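You operate a simulated robot arm through the tools that you are given. There is no shell and no other tool.

You run a simulated robot arm. Do the job below in one go: nothing can be reset, and whatever is moved stays where it is left.

Task
Press waves into the grey disc under the blue slider and put it away in the DONE box.
Fine: run the slider back, shut the box's lid again; no dots on it; the green slider and the discs on the mat stay.

It is judged by the outcome, as a careful person would: the job done as asked, and still so three seconds after it is handed in. It fails if anything else is knocked over, pushed out of place, dropped, spilled or broken. A push-on lid holds only when it is set on centred and level and pressed home; a screw cap is set on level and turned clockwise until tight.

Robot
A 7-joint arm with a two-finger parallel gripper, fixed in place. Base frame: the origin is at the foot of the arm, x ahead of it, y to its left, z up; the work surface is at about z = 885. Lengths are in mm, angles in rad, forces in N, time in s.
With the tool pointing down near the work surface it reaches from about 400 to 900 mm from the base axis. Its first joint turns from -2.496 to 2.496 rad. Payload 3 kg.
The tool frame sits at the grasp point between the pads (the TCP): z along the fingers, y along the line on which they close. The tips reach 30 mm beyond it. The gripper opens to 94 mm. The fingers are 28 mm wide and 10 mm thick; the gripper's body (50 by 96 mm) begins 55 mm behind the TCP.
Orientation is that of the tool frame in the base frame, as a unit quaternion [w, x, y, z]. With the fingers straight down and closing along the base's y, the tool's x points along the base's -x, its y along +y and its z along -z.

Tools
- The arm moves only by the tool apply_moves. Its argument "increments" is a list of rows, each a list of 3 entries, a list of its own where there are three numbers: the shift along the tool's x, y, z in mm, then the turn, a rotation vector about the tool's x, y, z in rad, then the opening, from 0 (shut) to 1 (fully open). In form: [[[tx, ty, tz], [ax, ay, az], claw], ...]. A call has 1 to 20 rows; each row is the pose to reach, as a shift and turn from the pose commanded when the call began, along the tool's axes at that moment. Each row takes 0.2 s and may step no farther than 50 mm and 0.15 rad from the row before; otherwise, or with a gripper value out of range, the whole call is refused. Where a pose cannot be reached the arm comes as near as it can. A force on the tool above 70 N (or 10 N above the force at the start of the call, whichever is more), or a blocked arm, ends the call early, and 0.2 s more pass. The fingers move at their own pace (about 72 mm/s each) and stop on an object; they squeeze with about 43 N. The grip force told is the motor's: it shows also when the fingers shut on nothing. Time passes only in rows, and 0.2 s behind the last, so rows that repeat a pose let the fingers close. It gives the time, the measured TCP pose, the force on the tool (base axes), the opening and the grip force at its end, in the units of the frame above (readings bear some noise), with the torque about the TCP (base axes, N m) and any sound that the robot's microphone picked up.
- Cameras (640 x 400 px; columns grow to the right, rows downward): "scene" is fixed at [400.4, 649.9, 1617.5]; the picture's right is [-0.88, -0.47, 0.00], its down [-0.42, 0.80, -0.42] and it looks along [0.20, -0.38, -0.91] (base axes); focal length 323 px, centre (320, 200). "wrist" rides on the gripper at [76, 14, -103] in the tool frame; the picture's right is [-0.18, 0.98, 0.00], its down [-0.75, -0.14, -0.64] and it looks along [-0.63, -0.12, 0.77] (tool axes); focal length 243 px, centre (320, 200). There is no depth. A picture from a camera that has moved, and an enlarged one, comes with that camera's place and axes in the base frame and with its lens.
- capture(camera): a new picture of that camera. The clock stands still meanwhile.
- inspect(camera, box): a new picture of the part [left, top, right, bottom] of that camera's present view, enlarged. The clock stands still meanwhile.
- sign_off(): hands the job in; it is judged then, once.

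Nothing tells you positions but the pictures and the camera data. Unless the task says otherwise, let go and move clear before handing in.

The tools are called after ">>>" as name(argument=value, ...) on one line, values as JSON. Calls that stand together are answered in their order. apply_moves: Moves the arm, as the interface text tells. Its arguments: {"type":"object","properties":{"increments":{"type":"array","items":{"type":"array"}}},"required":["increments"]} The other tools are called the same way: capture (camera) takes a picture; inspect (camera, box) takes an enlarged picture of a part of a camera's view; sign_off () hands the job in.

At the start:

```text
time: 0.0
tcp_pos: [433.6, 372.2, 1215.8]
tcp_rot: [0.0, 0.0, 1.0, 0.0]
wrist_force: [-0.2, -0.1, -0.3]
ft_torque: [0.03, 0.04, -0.01]
grip_width: 94.0
grip_force: 0.1
```

scene: 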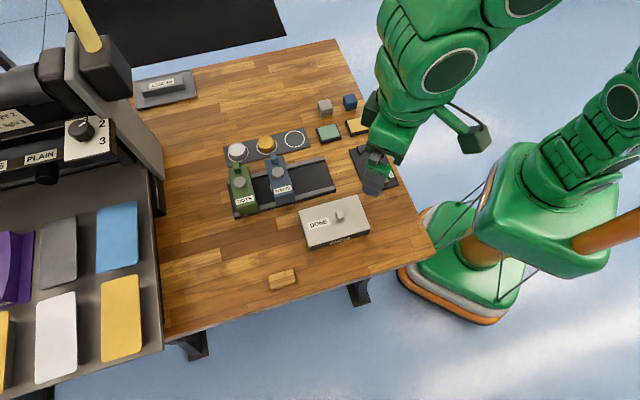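
wrist: 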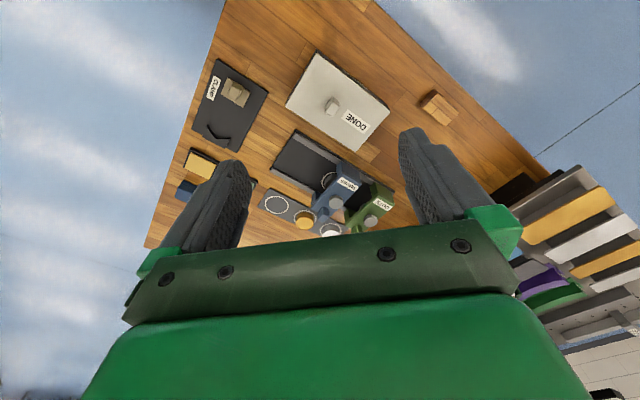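

I see a table with a rail carrying a green (DOTS) and a blue (WAVES) slider, a mat with discs, a DONE box with a lid and a knob. I'll look closer before moving.

>>> inspect(camera="scene", box=[210, 110, 370, 220])

>>> inspect(camera="scene", box=[280, 80, 420, 260])

>>> inspect(camera="wrist", box=[240, 100, 420, 250])

>>> inspect(camera="wrist", box=[170, 30, 470, 220])

```text
3.64 times, centred on (290, 165) of scene
camera zoom: at [400.4, 649.9, 1617.5], right [-0.88, -0.47, 0.0], down [-0.42, 0.8, -0.42], along [0.2, -0.38, -0.91], focal length 1173 px, centre (429, 327)
```

zoom: 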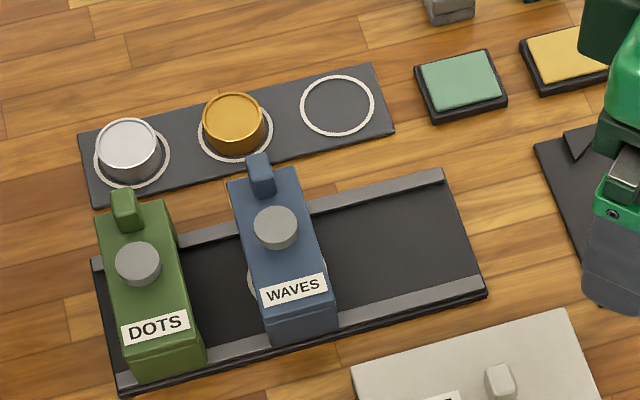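

```text
2.22 times, centred on (350, 170) of scene
camera zoom: at [400.4, 649.9, 1617.5], right [-0.88, -0.47, 0.0], down [-0.42, 0.8, -0.42], along [0.2, -0.38, -0.91], focal length 717 px, centre (253, 267)
```

zoom: 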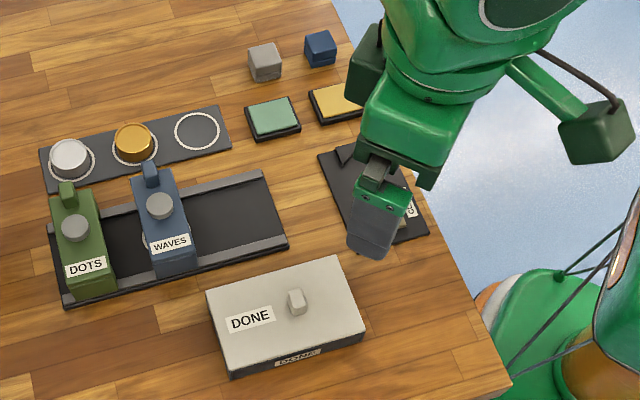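

```text
2.67 times, centred on (330, 175) of wrist
camera zoom: at [356.6, 386.4, 1318.3], right [0.18, 0.98, 0.0], down [0.75, -0.14, 0.64], along [0.63, -0.12, -0.77], focal length 647 px, centre (293, 267)
```

zoom: 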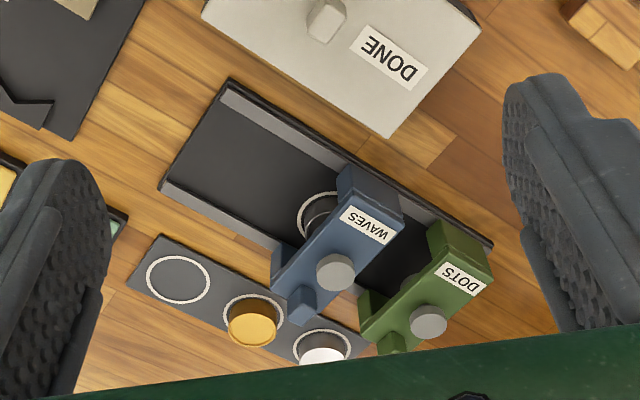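

```text
2.11 times, centred on (320, 125) of wrist
camera zoom: at [356.6, 386.4, 1318.3], right [0.18, 0.98, 0.0], down [0.75, -0.14, 0.64], along [0.63, -0.12, -0.77], focal length 511 px, centre (320, 358)
```

zoom: 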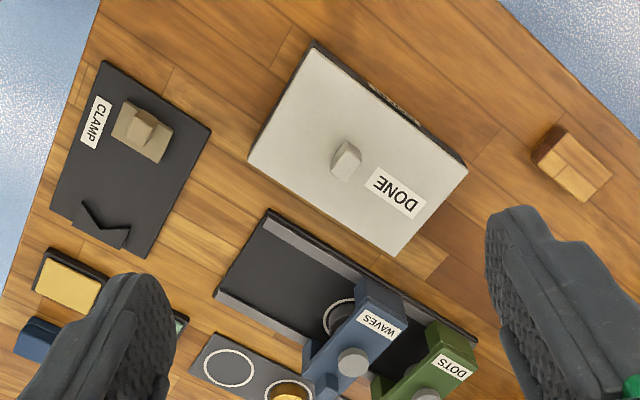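

I see the blue WAVES slider bridging the middle ring of a rail set at about 45°, centred near (665, 359). The grey button on top is at about z 959, the green slider sits at the far left end, and the DONE box knob is near (492, 381). I'll turn the tool square with the rail and move above it for a closer look.

>>> apply_moves(increments=[[[-33, -2, 15], [0, 0, 0.112], 1], [[-66, -4, 30], [0, 0, 0.224], 1], [[-99, -6, 45], [0, 0, 0.336], 1], [[-132, -8, 60], [0, 0, 0.449], 1], [[-165, -10, 75], [0, 0, 0.561], 1], [[-198, -12, 90], [0, 0, 0.673], 1], [[-231, -14, 105], [0, 0, 0.785], 1], [[-231, -14, 105], [0, 0, 0.785], 1]])

>>> capture(camera="wrist")

>>> capture(camera="scene")

```text
time: 1.8
tcp_pos: [666.0, 358.3, 1110.3]
tcp_rot: [-0.001, 0.383, 0.924, 0.001]
wrist_force: [-0.2, 0.2, -0.3]
ft_torque: [0.0, -0.01, -0.04]
grip_width: 94.0
grip_force: 0.0
```

```text
taken
camera wrist: at [620.5, 422.1, 1212.6], right [0.83, 0.56, 0.0], down [0.43, -0.63, 0.64], along [0.36, -0.53, -0.77], focal length 243 px, centre (320, 200)
```

wrist: 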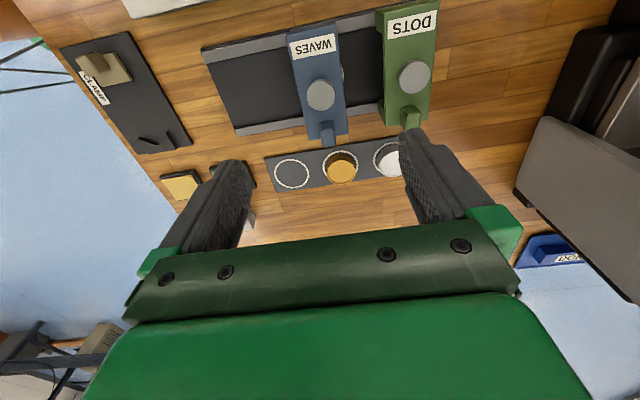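

```text
taken
```

scene: 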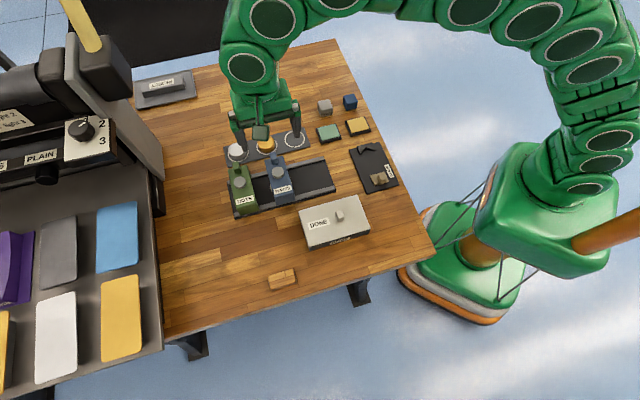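

The slider's button is almost exactly under the tool. I'll enlarge this view to measure the rail, the sliders and the disc.

>>> inspect(camera="wrist", box=[190, 0, 450, 160])

>>> inspect(camera="wrist", box=[270, 10, 370, 150])

>>> inspect(camera="scene", box=[215, 140, 375, 255])

```text
2.46 times, centred on (320, 80) of wrist
camera zoom: at [620.5, 422.1, 1212.6], right [0.83, 0.56, 0.0], down [0.43, -0.63, 0.64], along [0.36, -0.53, -0.77], focal length 597 px, centre (320, 495)
```

zoom: 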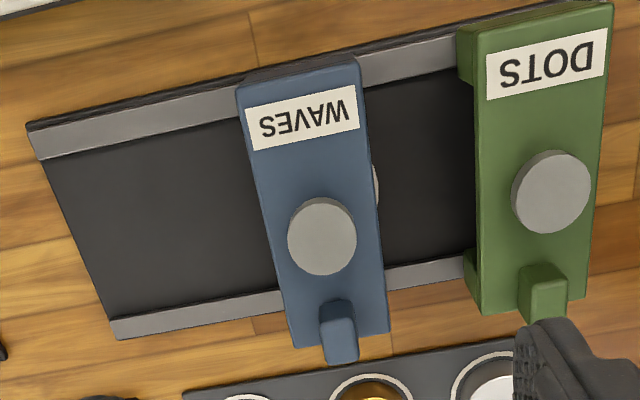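

```text
2.86 times, centred on (320, 80) of wrist
camera zoom: at [620.5, 422.1, 1212.6], right [0.83, 0.56, 0.0], down [0.43, -0.63, 0.64], along [0.36, -0.53, -0.77], focal length 693 px, centre (320, 543)
```

zoom: 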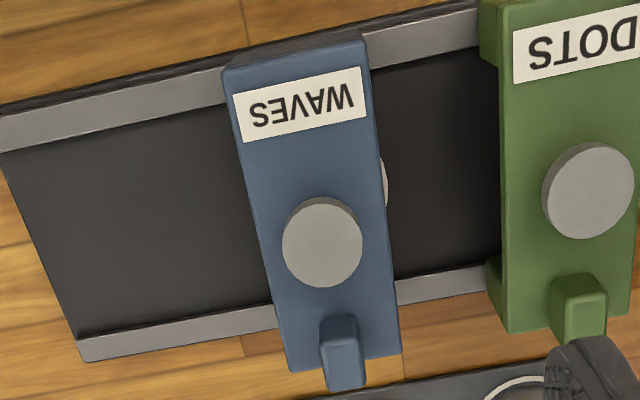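

```text
3.48 times, centred on (295, 198) of scene
camera zoom: at [400.4, 649.9, 1617.5], right [-0.88, -0.47, 0.0], down [-0.42, 0.8, -0.42], along [0.2, -0.38, -0.91], focal length 1122 px, centre (407, 209)
```

zoom: 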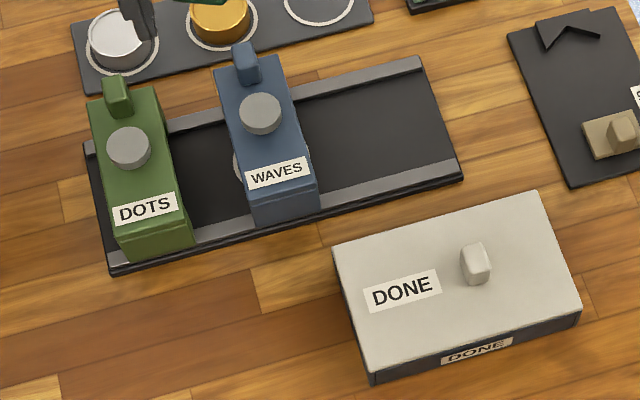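

The blue slider's body spans about ±23 mm along the rail and is centred over the ring, with its button top at about z 960, so it is already on station. I'll shut the fingers and come down to just above the button.

>>> apply_moves(increments=[[[0, 0, 0], [0, 0, 0], 0], [[1.5, 1, 20], [0, 0, 0], 0], [[1.5, 1, 45], [0, 0, 0], 0], [[1.5, 1, 70], [0, 0, 0], 0], [[1.5, 1, 90], [0, 0, 0], 0], [[1.5, 1, 105], [0, 0, 0], 0], [[1.5, 1, 105], [0, 0, 0], 0]])

>>> inspect(camera="scene", box=[215, 110, 345, 220])

>>> capture(camera="wrist")

```text
time: 3.4
tcp_pos: [663.6, 359.6, 1006.3]
tcp_rot: [0.0, 0.382, 0.924, -0.001]
wrist_force: [-0.2, 0.4, -0.2]
ft_torque: [-0.02, -0.03, 0.0]
grip_width: 0.0
grip_force: 32.7
```

```text
3.64 times, centred on (280, 165) of scene
camera zoom: at [400.4, 649.9, 1617.5], right [-0.88, -0.47, 0.0], down [-0.42, 0.8, -0.42], along [0.2, -0.38, -0.91], focal length 1173 px, centre (466, 327)
```

zoom: 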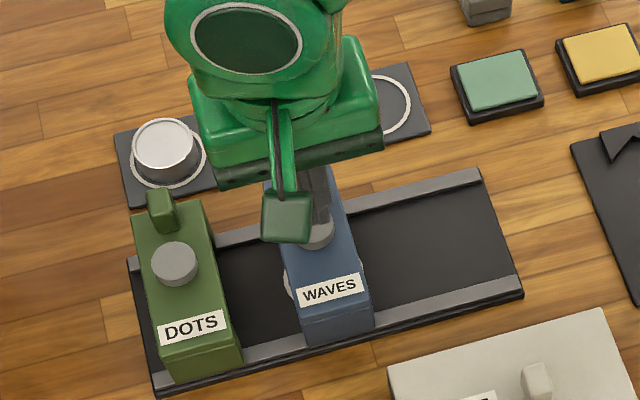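

```text
taken
camera wrist: at [619.0, 423.5, 1108.1], right [0.82, 0.57, 0.0], down [0.43, -0.63, 0.64], along [0.36, -0.53, -0.77], focal length 243 px, centre (320, 200)
```

wrist: 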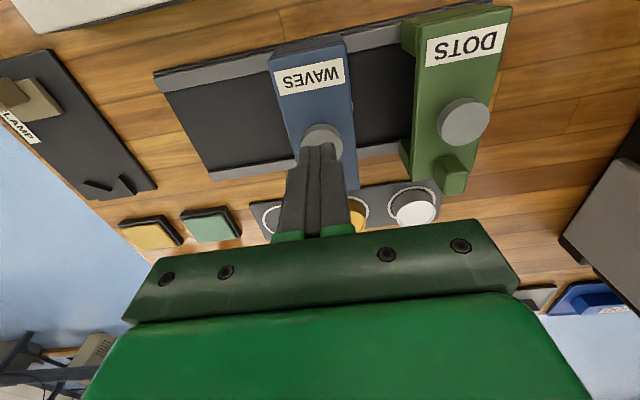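

>>> inspect(camera="wrist", box=[265, 90, 375, 190])

```text
4.00 times, centred on (320, 140) of wrist
camera zoom: at [619.0, 423.5, 1108.1], right [0.82, 0.57, 0.0], down [0.43, -0.63, 0.64], along [0.36, -0.53, -0.77], focal length 970 px, centre (320, 440)
```

zoom: 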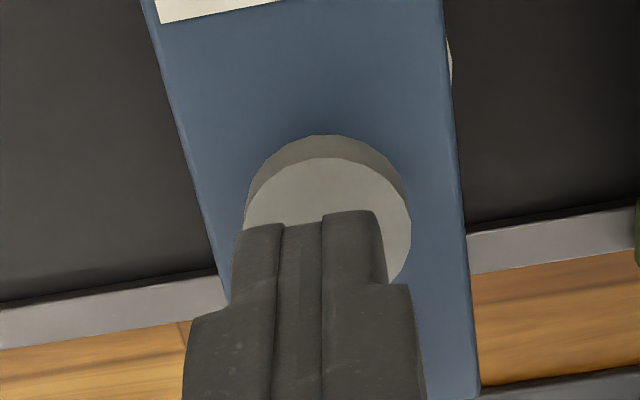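

The shut fingertips are centred over the button, about 15 mm above it. I'll press down in small steps and watch the force and sound.

>>> apply_moves(increments=[[[0, 0.5, 8], [0, 0, 0], 0], [[0, 0.5, 12], [0, 0, 0], 0], [[0, 0.5, 15], [0, 0, 0], 0], [[0, 0.5, 17], [0, 0, 0], 0], [[0, 0.5, 19], [0, 0, 0], 0], [[0, 0.5, 21], [0, 0, 0], 0]])

```text
time: 4.8
tcp_pos: [666.5, 360.9, 988.0]
tcp_rot: [0.002, 0.383, 0.924, 0.001]
wrist_force: [-10.4, -7.0, 37.6]
ft_torque: [-0.12, 0.39, 0.09]
grip_width: 0.0
grip_force: 32.8
```

>>> inspect(camera="wrist", box=[220, 50, 420, 190])

>>> inspect(camera="scene", box=[215, 130, 345, 220])

```text
2.86 times, centred on (320, 120) of wrist
camera zoom: at [619.8, 424.1, 1089.5], right [0.82, 0.57, 0.0], down [0.43, -0.63, 0.64], along [0.37, -0.53, -0.77], focal length 693 px, centre (320, 429)
```

zoom: 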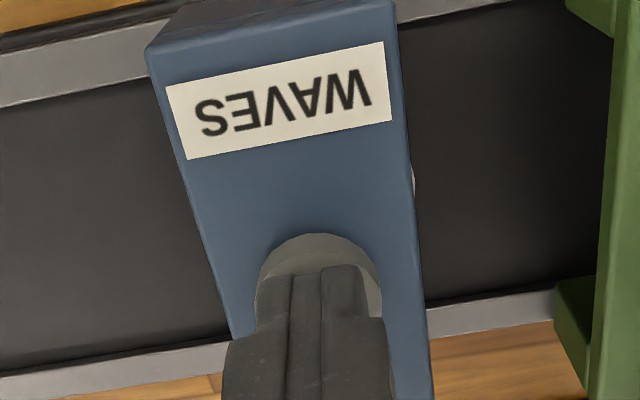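

```text
4.44 times, centred on (280, 175) of scene
camera zoom: at [400.4, 649.9, 1617.5], right [-0.88, -0.47, 0.0], down [-0.42, 0.8, -0.42], along [0.2, -0.38, -0.91], focal length 1434 px, centre (498, 311)
```

zoom: 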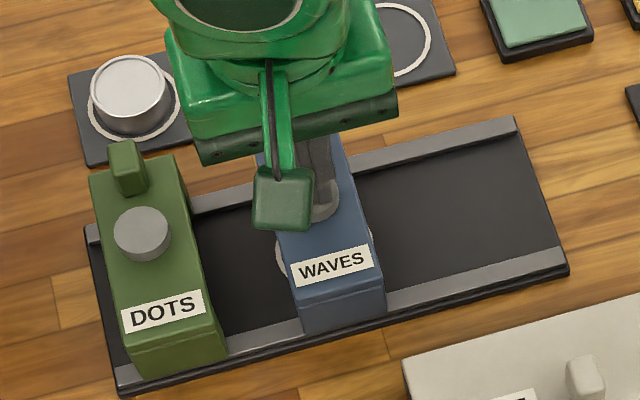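

The slider has not shifted and the button is holding about 38 N. I'll ease the sideways load a little and press further.

>>> apply_moves(increments=[[[0, -1, 1], [0, 0, 0], 0], [[0, -1.2, 2], [0, 0, 0], 0], [[0, -1.2, 3], [0, 0, 0], 0], [[0, -1.2, 4], [0, 0, 0], 0]])

```text
time: 5.5
tcp_pos: [665.9, 361.2, 988.3]
tcp_rot: [0.002, 0.382, 0.924, 0.003]
wrist_force: [-6.6, -5.0, 16.8]
ft_torque: [-0.06, 0.29, 0.1]
grip_width: 0.3
grip_force: 33.1
stopped in row 3: the force on the tool passed its limit at 73 N (the readings are from after the stop); the commanded pose is now the measured one
```

The force peaked at 73 N without further travel, so the button is bottomed or firm. I'll lift off and see how the button and disc look.

>>> apply_moves(increments=[[[0, 0, -5], [0, 0, 0], 0], [[0, 0, -20], [0, 0, 0], 0], [[0, 0, -50], [0, 0, 0], 0], [[0, 0, -90], [0, 0, 0], 0], [[0, 0, -122], [0, 0, 0], 0], [[0, 0, -122], [0, 0, 0], 0]])

>>> inspect(camera="wrist", box=[190, 0, 450, 160])

>>> inspect(camera="scene", box=[215, 130, 345, 220])

```text
time: 6.8
tcp_pos: [664.4, 360.5, 1108.9]
tcp_rot: [0.001, 0.382, 0.924, 0.003]
wrist_force: [0.2, -0.5, -0.2]
ft_torque: [-0.03, 0.02, 0.0]
grip_width: 0.0
grip_force: 32.6
```

```text
2.46 times, centred on (320, 80) of wrist
camera zoom: at [619.1, 424.0, 1211.2], right [0.82, 0.57, 0.01], down [0.43, -0.63, 0.64], along [0.37, -0.53, -0.77], focal length 597 px, centre (320, 495)
```

zoom: 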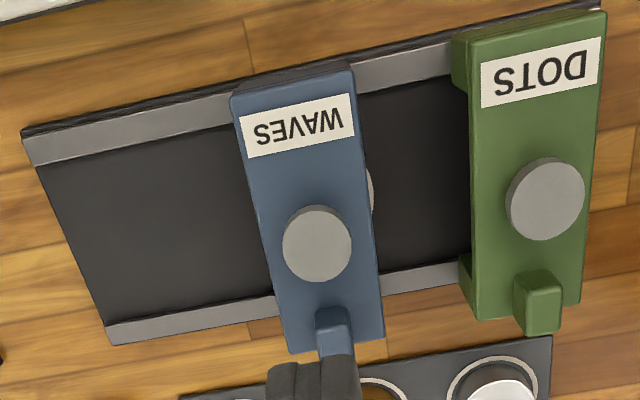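

```text
4.44 times, centred on (280, 175) of scene
camera zoom: at [400.4, 649.9, 1617.5], right [-0.88, -0.47, 0.0], down [-0.42, 0.8, -0.42], along [0.2, -0.38, -0.91], focal length 1434 px, centre (498, 311)
```

zoom: 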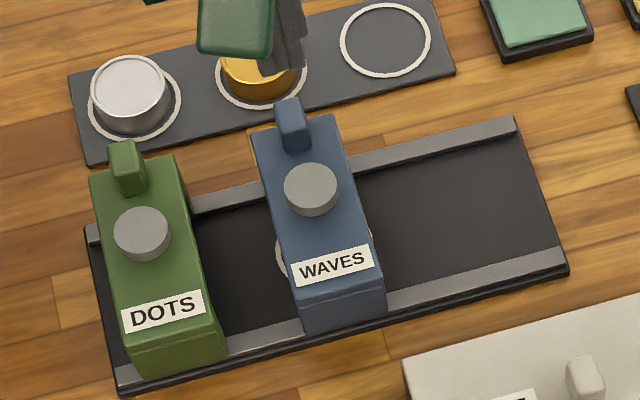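

The button springs back unchanged; I'll know whether the waves took once the disc is exposed. Next I open the fingers to about 66 mm and straddle the blue slider's deck, with the trailing finger in the 43 mm gap between it and the green slider.

>>> apply_moves(increments=[[[0, -1.2, 0], [0, 0, 0], 0.7], [[0, -1.2, 0], [0, 0, 0], 0.7], [[0, -1.2, 0], [0, 0, 0], 0.7], [[0, -1.2, 40], [0, 0, 0], 0.7], [[0, -1.2, 80], [0, 0, 0], 0.7], [[0, -1.2, 110], [0, 0, 0], 0.7], [[0, -1.2, 110], [0, 0, 0], 0.7]])

>>> capture(camera="wrist")

>>> inspect(camera="scene", box=[215, 130, 345, 220])

```text
time: 8.4
tcp_pos: [665.2, 361.0, 997.8]
tcp_rot: [0.002, 0.383, 0.924, 0.002]
wrist_force: [0.1, -0.7, -0.4]
ft_torque: [0.02, 0.04, -0.04]
grip_width: 65.9
grip_force: 0.0
```

```text
taken
camera wrist: at [620.4, 423.2, 1100.1], right [0.82, 0.57, 0.01], down [0.43, -0.64, 0.64], along [0.37, -0.53, -0.77], focal length 243 px, centre (320, 200)
```

wrist: 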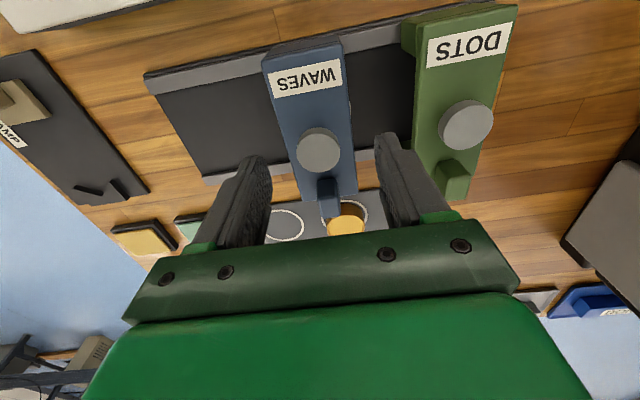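

```text
4.44 times, centred on (280, 175) of scene
camera zoom: at [400.4, 649.9, 1617.5], right [-0.88, -0.47, 0.0], down [-0.42, 0.8, -0.42], along [0.2, -0.38, -0.91], focal length 1434 px, centre (498, 311)
```

zoom: 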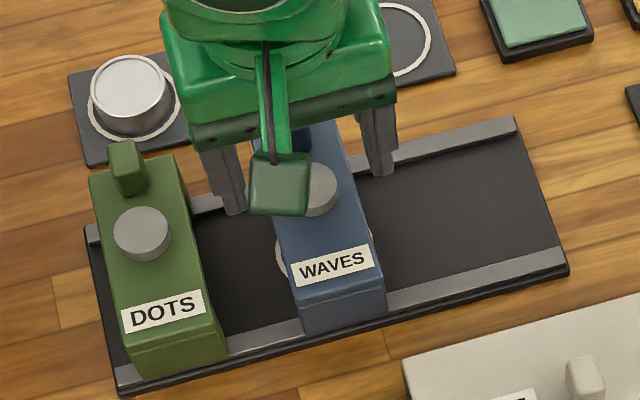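

The fingers straddle the slider with clearance on both sides. I'll lower them beside the deck.

>>> apply_moves(increments=[[[0, -0.5, 20], [0, 0, 0], 0.7], [[0, -0.5, 40], [0, 0, 0], 0.7], [[0, -0.5, 50], [0, 0, 0], 0.7], [[0, -0.5, 50], [0, 0, 0], 0.7]])

>>> capture(camera="wrist")

>>> inspect(camera="scene", box=[215, 130, 345, 220])

```text
time: 9.4
tcp_pos: [664.7, 361.2, 948.6]
tcp_rot: [0.002, 0.382, 0.924, 0.003]
wrist_force: [-0.3, 0.9, 0.3]
ft_torque: [-0.02, 0.01, 0.01]
grip_width: 65.9
grip_force: 0.1
```

```text
taken
camera wrist: at [619.1, 423.0, 1050.4], right [0.82, 0.57, 0.01], down [0.43, -0.63, 0.64], along [0.37, -0.53, -0.77], focal length 243 px, centre (320, 200)
```

wrist: 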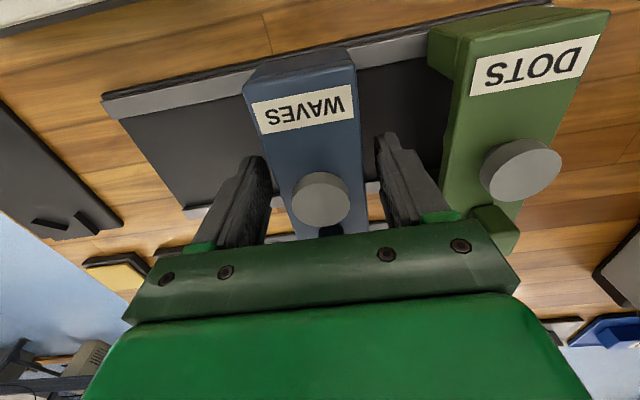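

```text
4.44 times, centred on (280, 175) of scene
camera zoom: at [400.4, 649.9, 1617.5], right [-0.88, -0.47, 0.0], down [-0.42, 0.8, -0.42], along [0.2, -0.38, -0.91], focal length 1434 px, centre (498, 311)
```

zoom: 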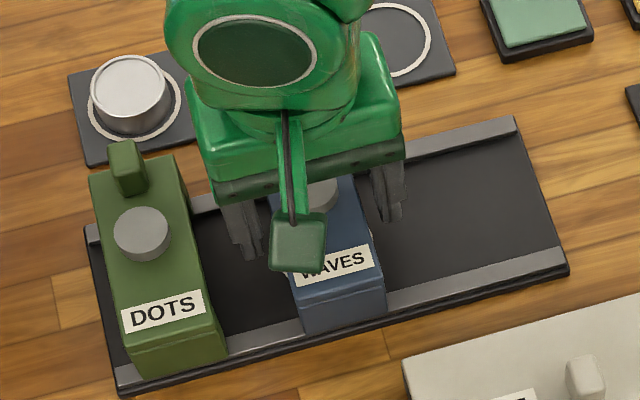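

The fingers are down beside the deck. I'll push the slider toward the free right end of the rail and then look.

>>> apply_moves(increments=[[[0, -6, 0], [0, 0, 0], 0.7], [[0, -12, 0], [0, 0, 0], 0.7], [[0, -18, 0], [0, 0, 0], 0.7], [[0, -26, 0], [0, 0, 0], 0.7], [[0, -34, 0], [0, 0, 0], 0.7], [[0, -42, 0], [0, 0, 0], 0.7], [[0, -50, 0], [0, 0, 0], 0.7], [[0, -58, 0], [0, 0, 0], 0.7]])

>>> capture(camera="wrist")

>>> inspect(camera="scene", box=[215, 130, 345, 220])

```text
time: 11.2
tcp_pos: [623.6, 318.7, 949.0]
tcp_rot: [0.002, 0.382, 0.924, 0.005]
wrist_force: [0.8, -1.2, 32.9]
ft_torque: [0.77, -0.71, -0.34]
grip_width: 65.3
grip_force: 0.0
```

```text
taken
camera wrist: at [577.8, 381.4, 1051.4], right [0.82, 0.57, 0.01], down [0.43, -0.64, 0.64], along [0.37, -0.53, -0.77], focal length 243 px, centre (320, 200)
```

wrist: 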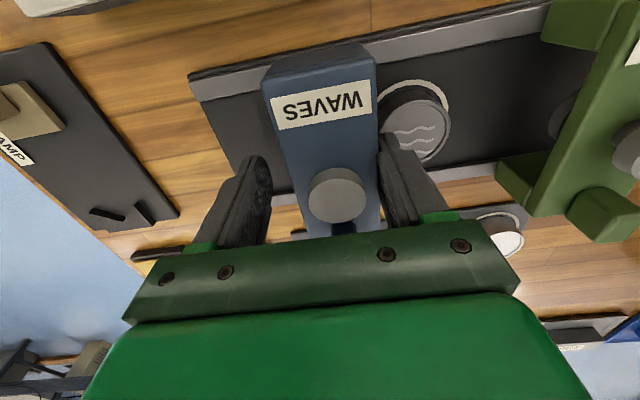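

```text
4.44 times, centred on (280, 175) of scene
camera zoom: at [400.4, 649.9, 1617.5], right [-0.88, -0.47, 0.0], down [-0.42, 0.8, -0.42], along [0.2, -0.38, -0.91], focal length 1434 px, centre (498, 311)
```

zoom: 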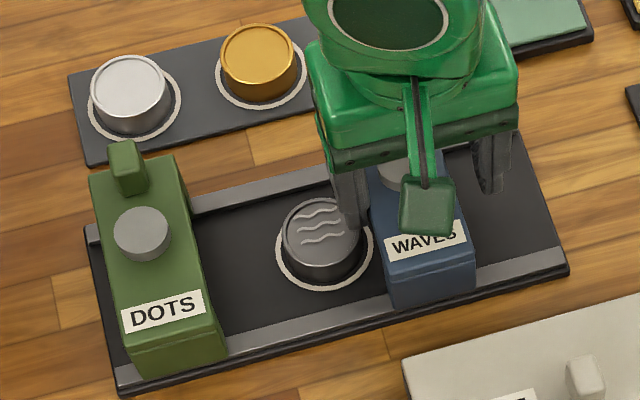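

The waves are clearly pressed into the disc. However, the trailing fingertip is now rubbing on the disc's top with about 33 N upward, so I'll lift 10 mm before going on.

>>> apply_moves(increments=[[[0, 0, -4], [0, 0, 0], 0.7], [[0, 0, -9], [0, 0, 0], 0.7], [[0, 0, -9], [0, 0, 0], 0.7]])

>>> inspect(camera="wrist", box=[240, 40, 480, 240])

>>> inspect(camera="scene", box=[255, 150, 345, 210])

```text
time: 12.1
tcp_pos: [623.2, 318.0, 957.1]
tcp_rot: [0.002, 0.383, 0.924, 0.003]
wrist_force: [0.8, 0.3, -0.5]
ft_torque: [-0.01, -0.01, 0.01]
grip_width: 65.8
grip_force: 0.0
```

```text
2.00 times, centred on (360, 140) of wrist
camera zoom: at [578.0, 381.3, 1059.0], right [0.82, 0.57, 0.01], down [0.43, -0.63, 0.64], along [0.37, -0.53, -0.77], focal length 485 px, centre (240, 320)
```

zoom: 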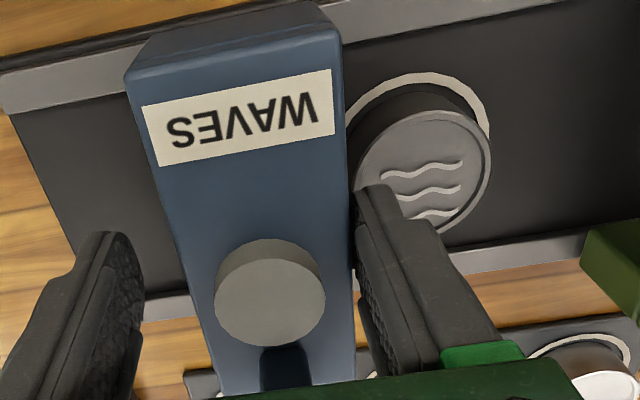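

```text
6.67 times, centred on (300, 180) of scene
camera zoom: at [400.4, 649.9, 1617.5], right [-0.88, -0.47, 0.0], down [-0.42, 0.8, -0.42], along [0.2, -0.38, -0.91], focal length 2150 px, centre (453, 333)
```

zoom: 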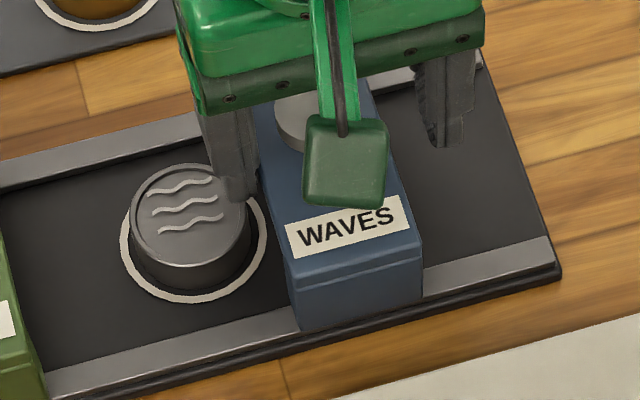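

The disc is still upright and the tips are now clear above it. I'll keep pushing the slider toward its end.

>>> apply_moves(increments=[[[0, -8, 0], [0, 0, 0], 0.7], [[0, -16, 0], [0, 0, 0], 0.7], [[0, -24, 0], [0, 0, 0], 0.7], [[0, -31, 0], [0, 0, 0], 0.7], [[0, -36, 0], [0, 0, 0], 0.7]])

>>> inspect(camera="scene", box=[235, 130, 365, 220])

>>> capture(camera="wrist")

```text
time: 13.2
tcp_pos: [597.8, 293.9, 956.9]
tcp_rot: [0.002, 0.382, 0.924, 0.003]
wrist_force: [0.6, -0.6, 0.6]
ft_torque: [-0.02, -0.01, 0.01]
grip_width: 65.9
grip_force: 0.0
```

```text
4.44 times, centred on (300, 175) of scene
camera zoom: at [400.4, 649.9, 1617.5], right [-0.88, -0.47, 0.0], down [-0.42, 0.8, -0.42], along [0.2, -0.38, -0.91], focal length 1434 px, centre (409, 311)
```

zoom: 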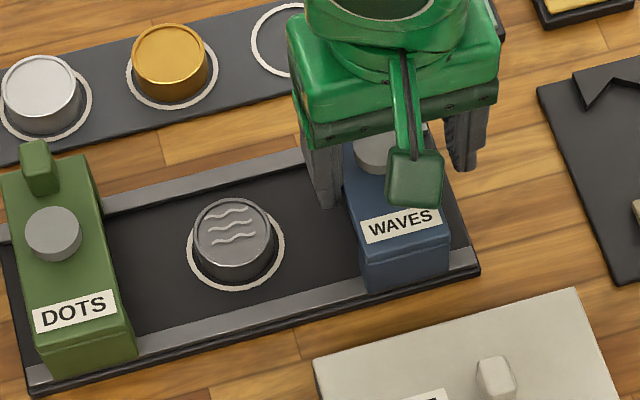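

```text
taken
camera wrist: at [552.6, 356.7, 1058.4], right [0.82, 0.57, 0.01], down [0.43, -0.64, 0.64], along [0.37, -0.53, -0.77], focal length 243 px, centre (320, 200)
```

wrist: 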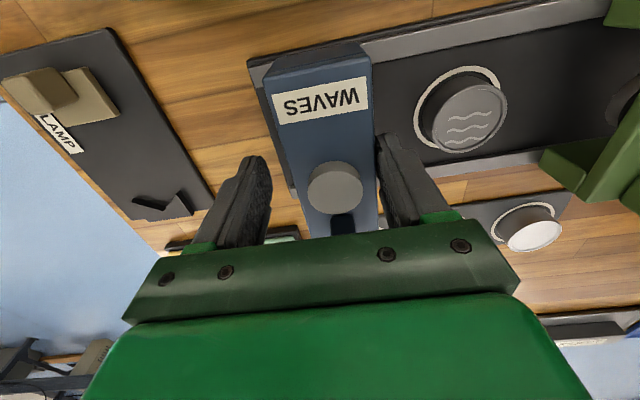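

The slider is nearly at the mirror of the green one's parking place. I'll give it a last few millimetres, gently, to find the stop.

>>> apply_moves(increments=[[[0, -2, 0], [0, 0, 0], 0.7], [[0, -4, 0], [0, 0, 0], 0.7], [[0, -5, 0], [0, 0, 0], 0.7], [[0, -6, 0], [0, 0, 0], 0.7]])

>>> inspect(camera="scene", box=[235, 130, 365, 220])

```text
time: 14.2
tcp_pos: [593.9, 289.1, 955.8]
tcp_rot: [0.003, 0.382, 0.924, 0.004]
wrist_force: [4.0, 2.7, 1.4]
ft_torque: [0.1, -0.08, -0.12]
grip_width: 68.9
grip_force: 2.1
```

```text
4.44 times, centred on (300, 175) of scene
camera zoom: at [400.4, 649.9, 1617.5], right [-0.88, -0.47, 0.0], down [-0.42, 0.8, -0.42], along [0.2, -0.38, -0.91], focal length 1434 px, centre (409, 311)
```

zoom: 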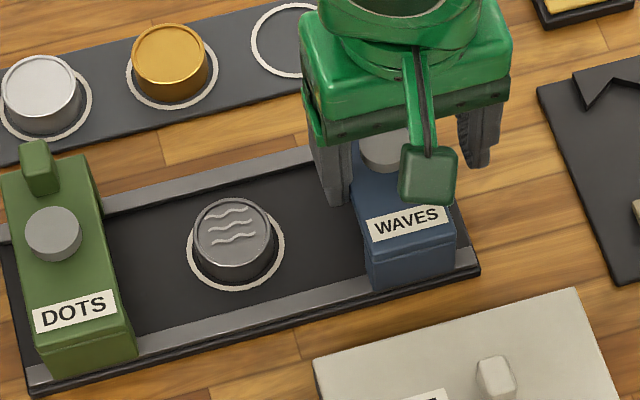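

The slider has met its end stop, since the fingers yielded slightly at about 5 N. I'll back off to the middle of the clearance, lift straight up and move over to view the DONE box.

>>> apply_moves(increments=[[[0, 5, 0], [0, 0, 0], 0.7], [[0, 11, 0], [0, 0, 0], 0.7], [[0, 11, 0], [0, 0, 0], 0.7], [[0, 11, -25], [0, 0, 0], 0.7], [[0, 11, -60], [0, 0, 0], 0.7], [[0, 11, -105], [0, 0, 0], 0.7], [[0, 11, -150], [0, 0, 0], 0.7], [[45, 5, -165], [0, 0, 0], 0.7], [[90, 0, -165], [0, 0, 0], 0.7], [[135, 0, -165], [0, 0, 0], 0.7], [[135, 0, -165], [0, 0, 0], 0.7]])

>>> capture(camera="wrist")

>>> capture(camera="scene")

```text
time: 16.6
tcp_pos: [495.9, 385.1, 1121.2]
tcp_rot: [0.002, 0.382, 0.924, 0.004]
wrist_force: [-0.6, 0.2, -0.4]
ft_torque: [0.01, -0.01, -0.02]
grip_width: 66.0
grip_force: 0.1
```

```text
taken
camera wrist: at [451.0, 447.8, 1223.3], right [0.82, 0.57, 0.01], down [0.43, -0.64, 0.64], along [0.37, -0.53, -0.77], focal length 243 px, centre (320, 200)
```

wrist: 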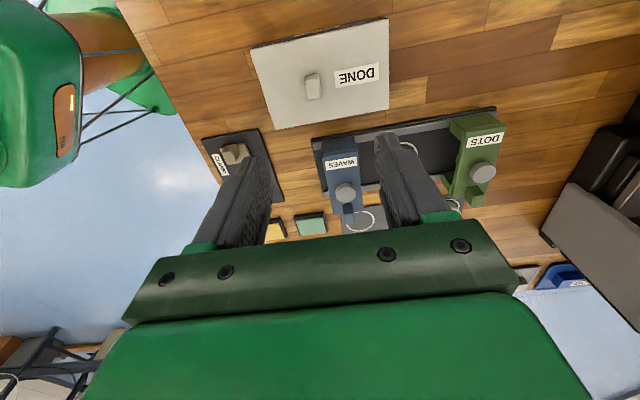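

```text
taken
```

scene: 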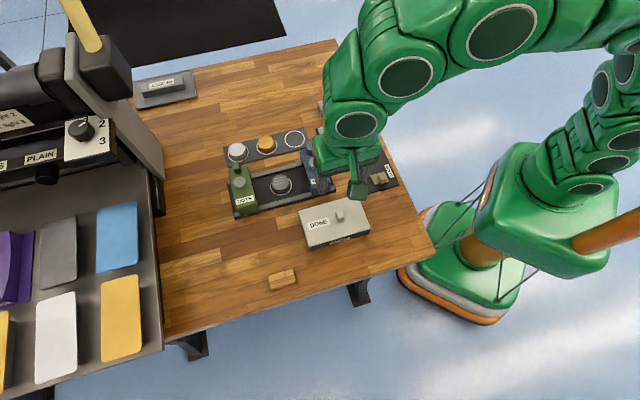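

>>> inspect(camera="wrist", box=[230, 10, 410, 135])

>>> inspect(camera="scene", box=[285, 180, 385, 260])

```text
3.20 times, centred on (320, 72) of wrist
camera zoom: at [451.0, 447.8, 1223.3], right [0.82, 0.57, 0.01], down [0.43, -0.64, 0.64], along [0.37, -0.53, -0.77], focal length 776 px, centre (320, 608)
```

zoom: 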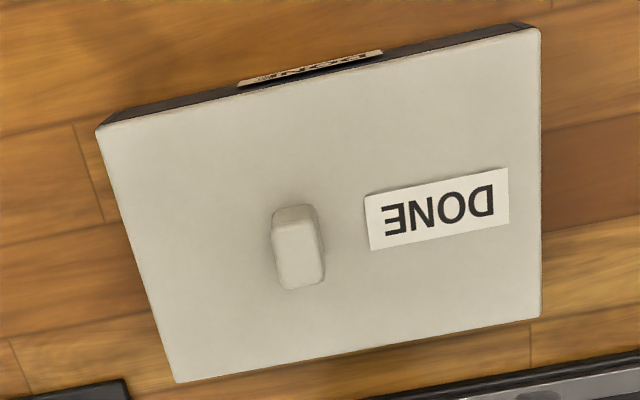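

```text
5.00 times, centred on (335, 220) of scene
camera zoom: at [400.4, 649.9, 1617.5], right [-0.88, -0.47, 0.0], down [-0.42, 0.8, -0.42], along [0.2, -0.38, -0.91], focal length 1613 px, centre (245, 100)
```

zoom: 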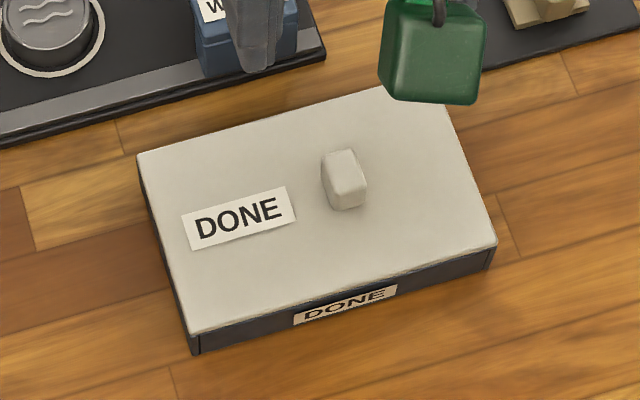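

The DONE box is dark with a lift-off lid, about 145 × 90 mm and square with the tool, lid top at about z 925. Its small block knob sits about 12 mm off centre. I'll come down to just above the knob with the fingers part open and check the alignment.

>>> apply_moves(increments=[[[1, -5, 20], [0, 0, 0], 0.5], [[1.4, -7.1, 50], [0, 0, 0], 0.5], [[1.4, -7.1, 85], [0, 0, 0], 0.5], [[1.4, -7.1, 115], [0, 0, 0], 0.5], [[1.4, -7.1, 115], [0, 0, 0], 0.5]])

>>> capture(camera="wrist")

>>> inspect(camera="wrist", box=[240, 80, 400, 200])

>>> inspect(camera="scene", box=[285, 180, 385, 260])

```text
time: 17.9
tcp_pos: [490.7, 379.3, 1006.4]
tcp_rot: [0.002, 0.383, 0.924, 0.003]
wrist_force: [0.4, -0.4, 0.1]
ft_torque: [0.0, 0.03, -0.01]
grip_width: 47.0
grip_force: 0.1
```

```text
taken
camera wrist: at [445.7, 442.9, 1108.2], right [0.82, 0.57, 0.01], down [0.43, -0.63, 0.64], along [0.37, -0.53, -0.77], focal length 243 px, centre (320, 200)
```

wrist: 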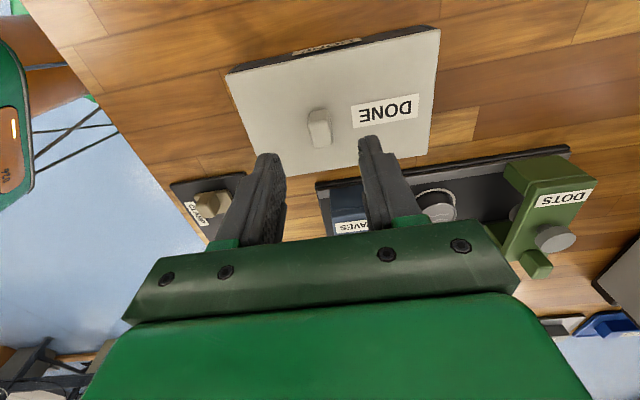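

```text
3.33 times, centred on (320, 140) of wrist
camera zoom: at [445.7, 442.9, 1108.2], right [0.82, 0.57, 0.01], down [0.43, -0.63, 0.64], along [0.37, -0.53, -0.77], focal length 809 px, centre (320, 400)
```

zoom: 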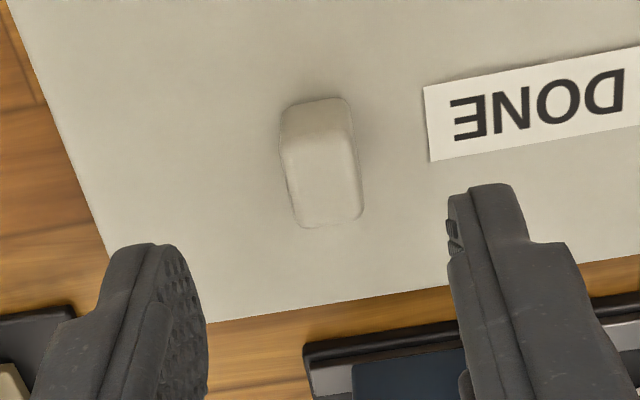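

```text
5.00 times, centred on (335, 220) of scene
camera zoom: at [400.4, 649.9, 1617.5], right [-0.88, -0.47, 0.0], down [-0.42, 0.8, -0.42], along [0.2, -0.38, -0.91], focal length 1613 px, centre (245, 100)
```

zoom: 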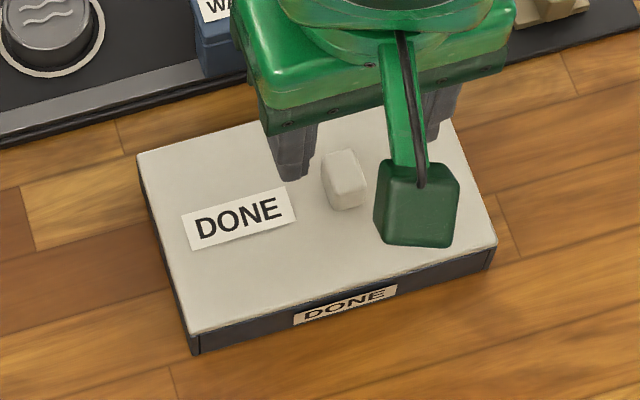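

The knob, about 15 × 20 mm with its top near z 945, is centred between the fingers. I'll lower to it and close.

>>> apply_moves(increments=[[[1.5, 0.8, 15], [0, 0, 0], 0.5], [[1.5, 0.8, 30], [0, 0, 0], 0.5], [[1.5, 0.8, 40], [0, 0, 0], 0.5], [[1.5, 0.8, 45], [0, 0, 0], 0.5], [[1.5, 0.8, 45], [0, 0, 0], 0.5]])

>>> inspect(camera="wrist", box=[220, 80, 420, 220])

>>> inspect(camera="scene", box=[285, 180, 385, 260])

```text
time: 19.1
tcp_pos: [490.3, 381.7, 962.6]
tcp_rot: [0.001, 0.382, 0.924, 0.003]
wrist_force: [0.2, 0.5, 0.0]
ft_torque: [0.02, 0.02, 0.01]
grip_width: 47.0
grip_force: 0.1
```

```text
2.86 times, centred on (320, 150) of wrist
camera zoom: at [446.2, 445.4, 1063.4], right [0.82, 0.57, 0.01], down [0.43, -0.63, 0.64], along [0.37, -0.53, -0.77], focal length 693 px, centre (320, 343)
```

zoom: 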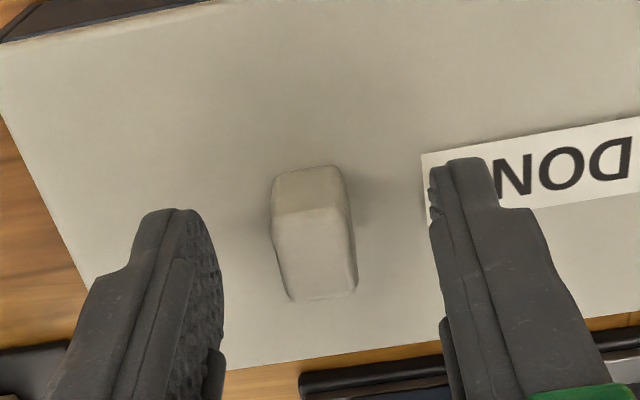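

```text
5.00 times, centred on (335, 220) of scene
camera zoom: at [400.4, 649.9, 1617.5], right [-0.88, -0.47, 0.0], down [-0.42, 0.8, -0.42], along [0.2, -0.38, -0.91], focal length 1613 px, centre (245, 100)
```

zoom: 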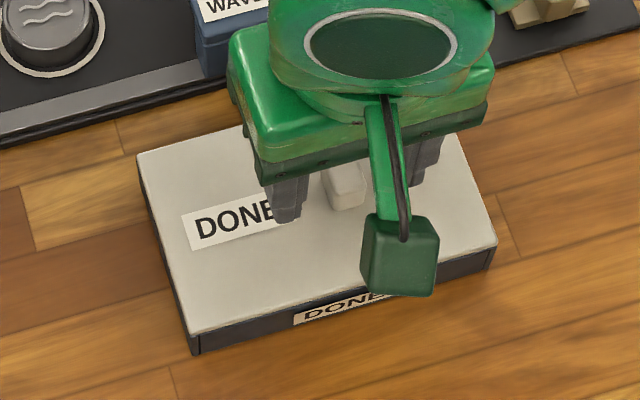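

>>> apply_moves(increments=[[[0.5, -0.5, 0], [0, 0, 0], 0.5], [[0.5, -0.5, 0], [0, 0, 0], 0], [[0.5, -0.5, 0], [0, 0, 0], 0], [[0.5, -0.5, 0], [0, 0, 0], 0], [[0.5, -0.5, 0], [0, 0, 0], 0]])

>>> inspect(camera="wrist", box=[220, 80, 420, 220])

```text
time: 20.2
tcp_pos: [492.0, 382.5, 960.6]
tcp_rot: [0.003, 0.382, 0.924, 0.003]
wrist_force: [-0.9, 0.6, -1.2]
ft_torque: [-0.41, 0.17, -0.08]
grip_width: 15.9
grip_force: 44.6
```

```text
2.86 times, centred on (320, 150) of wrist
camera zoom: at [445.4, 445.4, 1063.3], right [0.82, 0.57, 0.01], down [0.43, -0.63, 0.64], along [0.37, -0.53, -0.77], focal length 693 px, centre (320, 343)
```

zoom: 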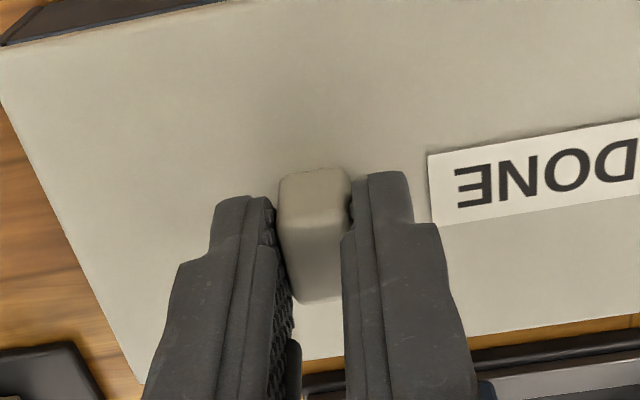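

The knob is held at 15.9 mm. I'll lift the lid slowly, straight up.

>>> apply_moves(increments=[[[0, 0, -2], [0, 0, 0], 0], [[0, 0, -4], [0, 0, 0], 0], [[0, 0, -7], [0, 0, 0], 0], [[0, 0, -12], [0, 0, 0], 0], [[0, 0, -20], [0, 0, 0], 0], [[0, 0, -30], [0, 0, 0], 0]])

>>> capture(camera="wrist")

>>> inspect(camera="scene", box=[270, 160, 400, 260])

```text
time: 21.6
tcp_pos: [492.2, 382.4, 992.1]
tcp_rot: [0.002, 0.383, 0.924, 0.004]
wrist_force: [0.2, -0.3, -0.2]
ft_torque: [0.02, 0.02, 0.0]
grip_width: 0.0
grip_force: 32.6
```

```text
taken
camera wrist: at [446.0, 445.1, 1094.4], right [0.82, 0.57, 0.01], down [0.43, -0.64, 0.64], along [0.37, -0.53, -0.77], focal length 243 px, centre (320, 200)
```

wrist: 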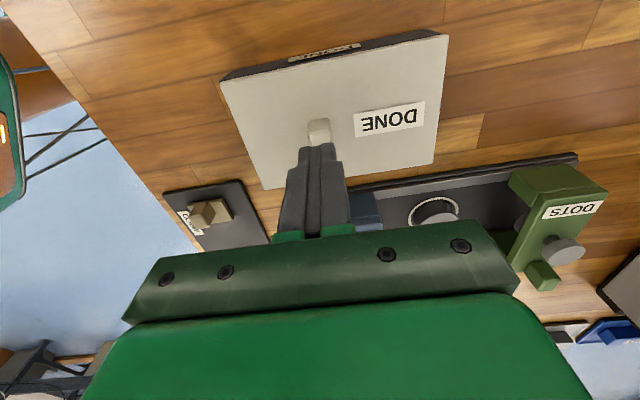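

```text
4.00 times, centred on (335, 210) of scene
camera zoom: at [400.4, 649.9, 1617.5], right [-0.88, -0.47, 0.0], down [-0.42, 0.8, -0.42], along [0.2, -0.38, -0.91], focal length 1290 px, centre (260, 160)
```

zoom: 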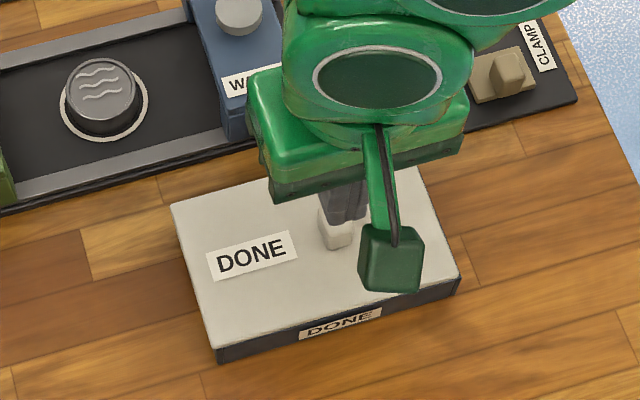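

The knob slipped out of the grip; the lid is held firmly and the box hasn't moved. Before regripping deeper I'll check the box's sides for a hinge or slide.

>>> apply_moves(increments=[[[0, 0, -20], [0, 0, 0], 0.4], [[20, 0, -50], [0, 0, 0], 0.4], [[60, 0, -70], [0, 0, 0], 0.4], [[60, 0, -70], [0, 0, 0], 0.4]])

>>> inspect(camera="wrist", box=[200, 20, 480, 200])

>>> inspect(camera="scene", box=[285, 180, 385, 260])

```text
time: 22.6
tcp_pos: [445.9, 424.3, 1062.5]
tcp_rot: [0.002, 0.382, 0.924, 0.003]
wrist_force: [0.7, 0.3, 0.3]
ft_torque: [0.01, -0.01, -0.01]
grip_width: 37.6
grip_force: 0.0
```

```text
2.22 times, centred on (340, 110) of wrist
camera zoom: at [402.2, 486.7, 1164.4], right [0.82, 0.57, 0.01], down [0.43, -0.63, 0.64], along [0.37, -0.53, -0.77], focal length 539 px, centre (276, 400)
```

zoom: 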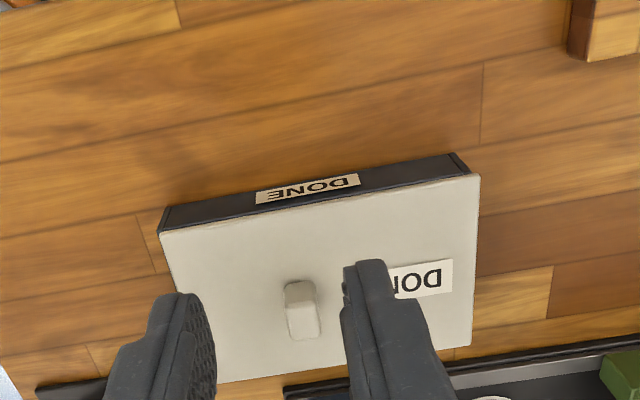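

```text
5.00 times, centred on (335, 220) of scene
camera zoom: at [400.4, 649.9, 1617.5], right [-0.88, -0.47, 0.0], down [-0.42, 0.8, -0.42], along [0.2, -0.38, -0.91], focal length 1613 px, centre (245, 100)
```

zoom: 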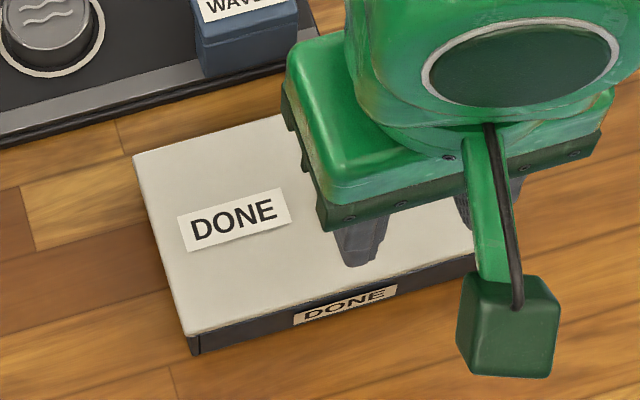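

>>> inspect(camera="wrist", box=[255, 70, 345, 130])

>>> inspect(camera="wrist", box=[350, 70, 440, 130])

>>> inspect(camera="scene", box=[295, 205, 345, 255])

```text
6.67 times, centred on (300, 100) of wrist
camera zoom: at [402.2, 486.7, 1164.4], right [0.82, 0.57, 0.01], down [0.43, -0.63, 0.64], along [0.37, -0.53, -0.77], focal length 1618 px, centre (453, 867)
```

zoom: 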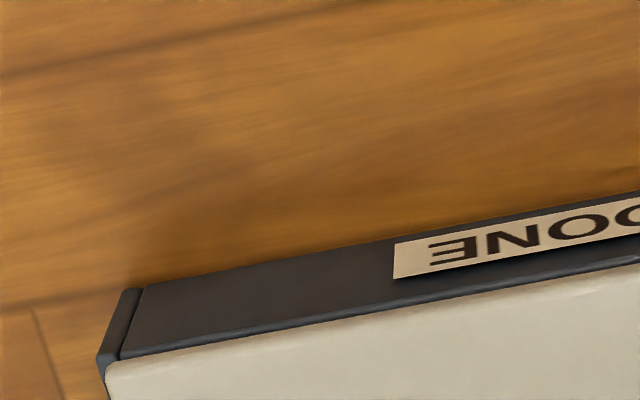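

```text
6.67 times, centred on (395, 100) of wrist
camera zoom: at [402.2, 486.7, 1164.4], right [0.82, 0.57, 0.01], down [0.43, -0.63, 0.64], along [0.37, -0.53, -0.77], focal length 1618 px, centre (-180, 867)
```

zoom: 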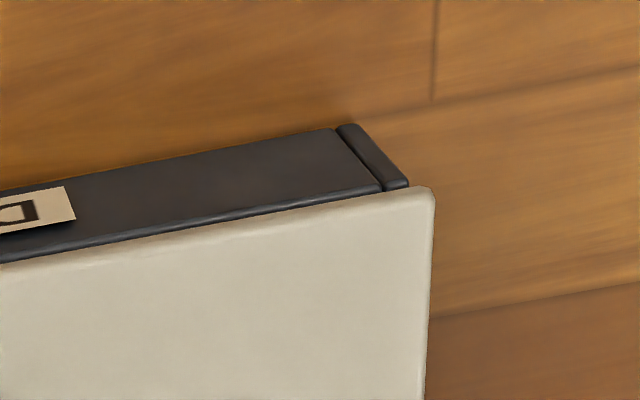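

```text
8.00 times, centred on (320, 230) of scene
camera zoom: at [400.4, 649.9, 1617.5], right [-0.88, -0.47, 0.0], down [-0.42, 0.8, -0.42], along [0.2, -0.38, -0.91], focal length 2580 px, centre (320, -40)
```

zoom: 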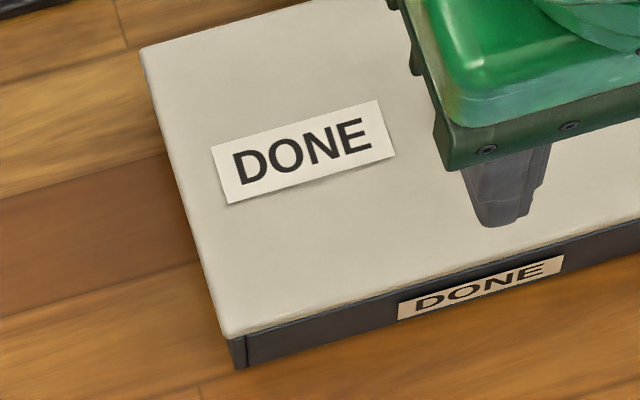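

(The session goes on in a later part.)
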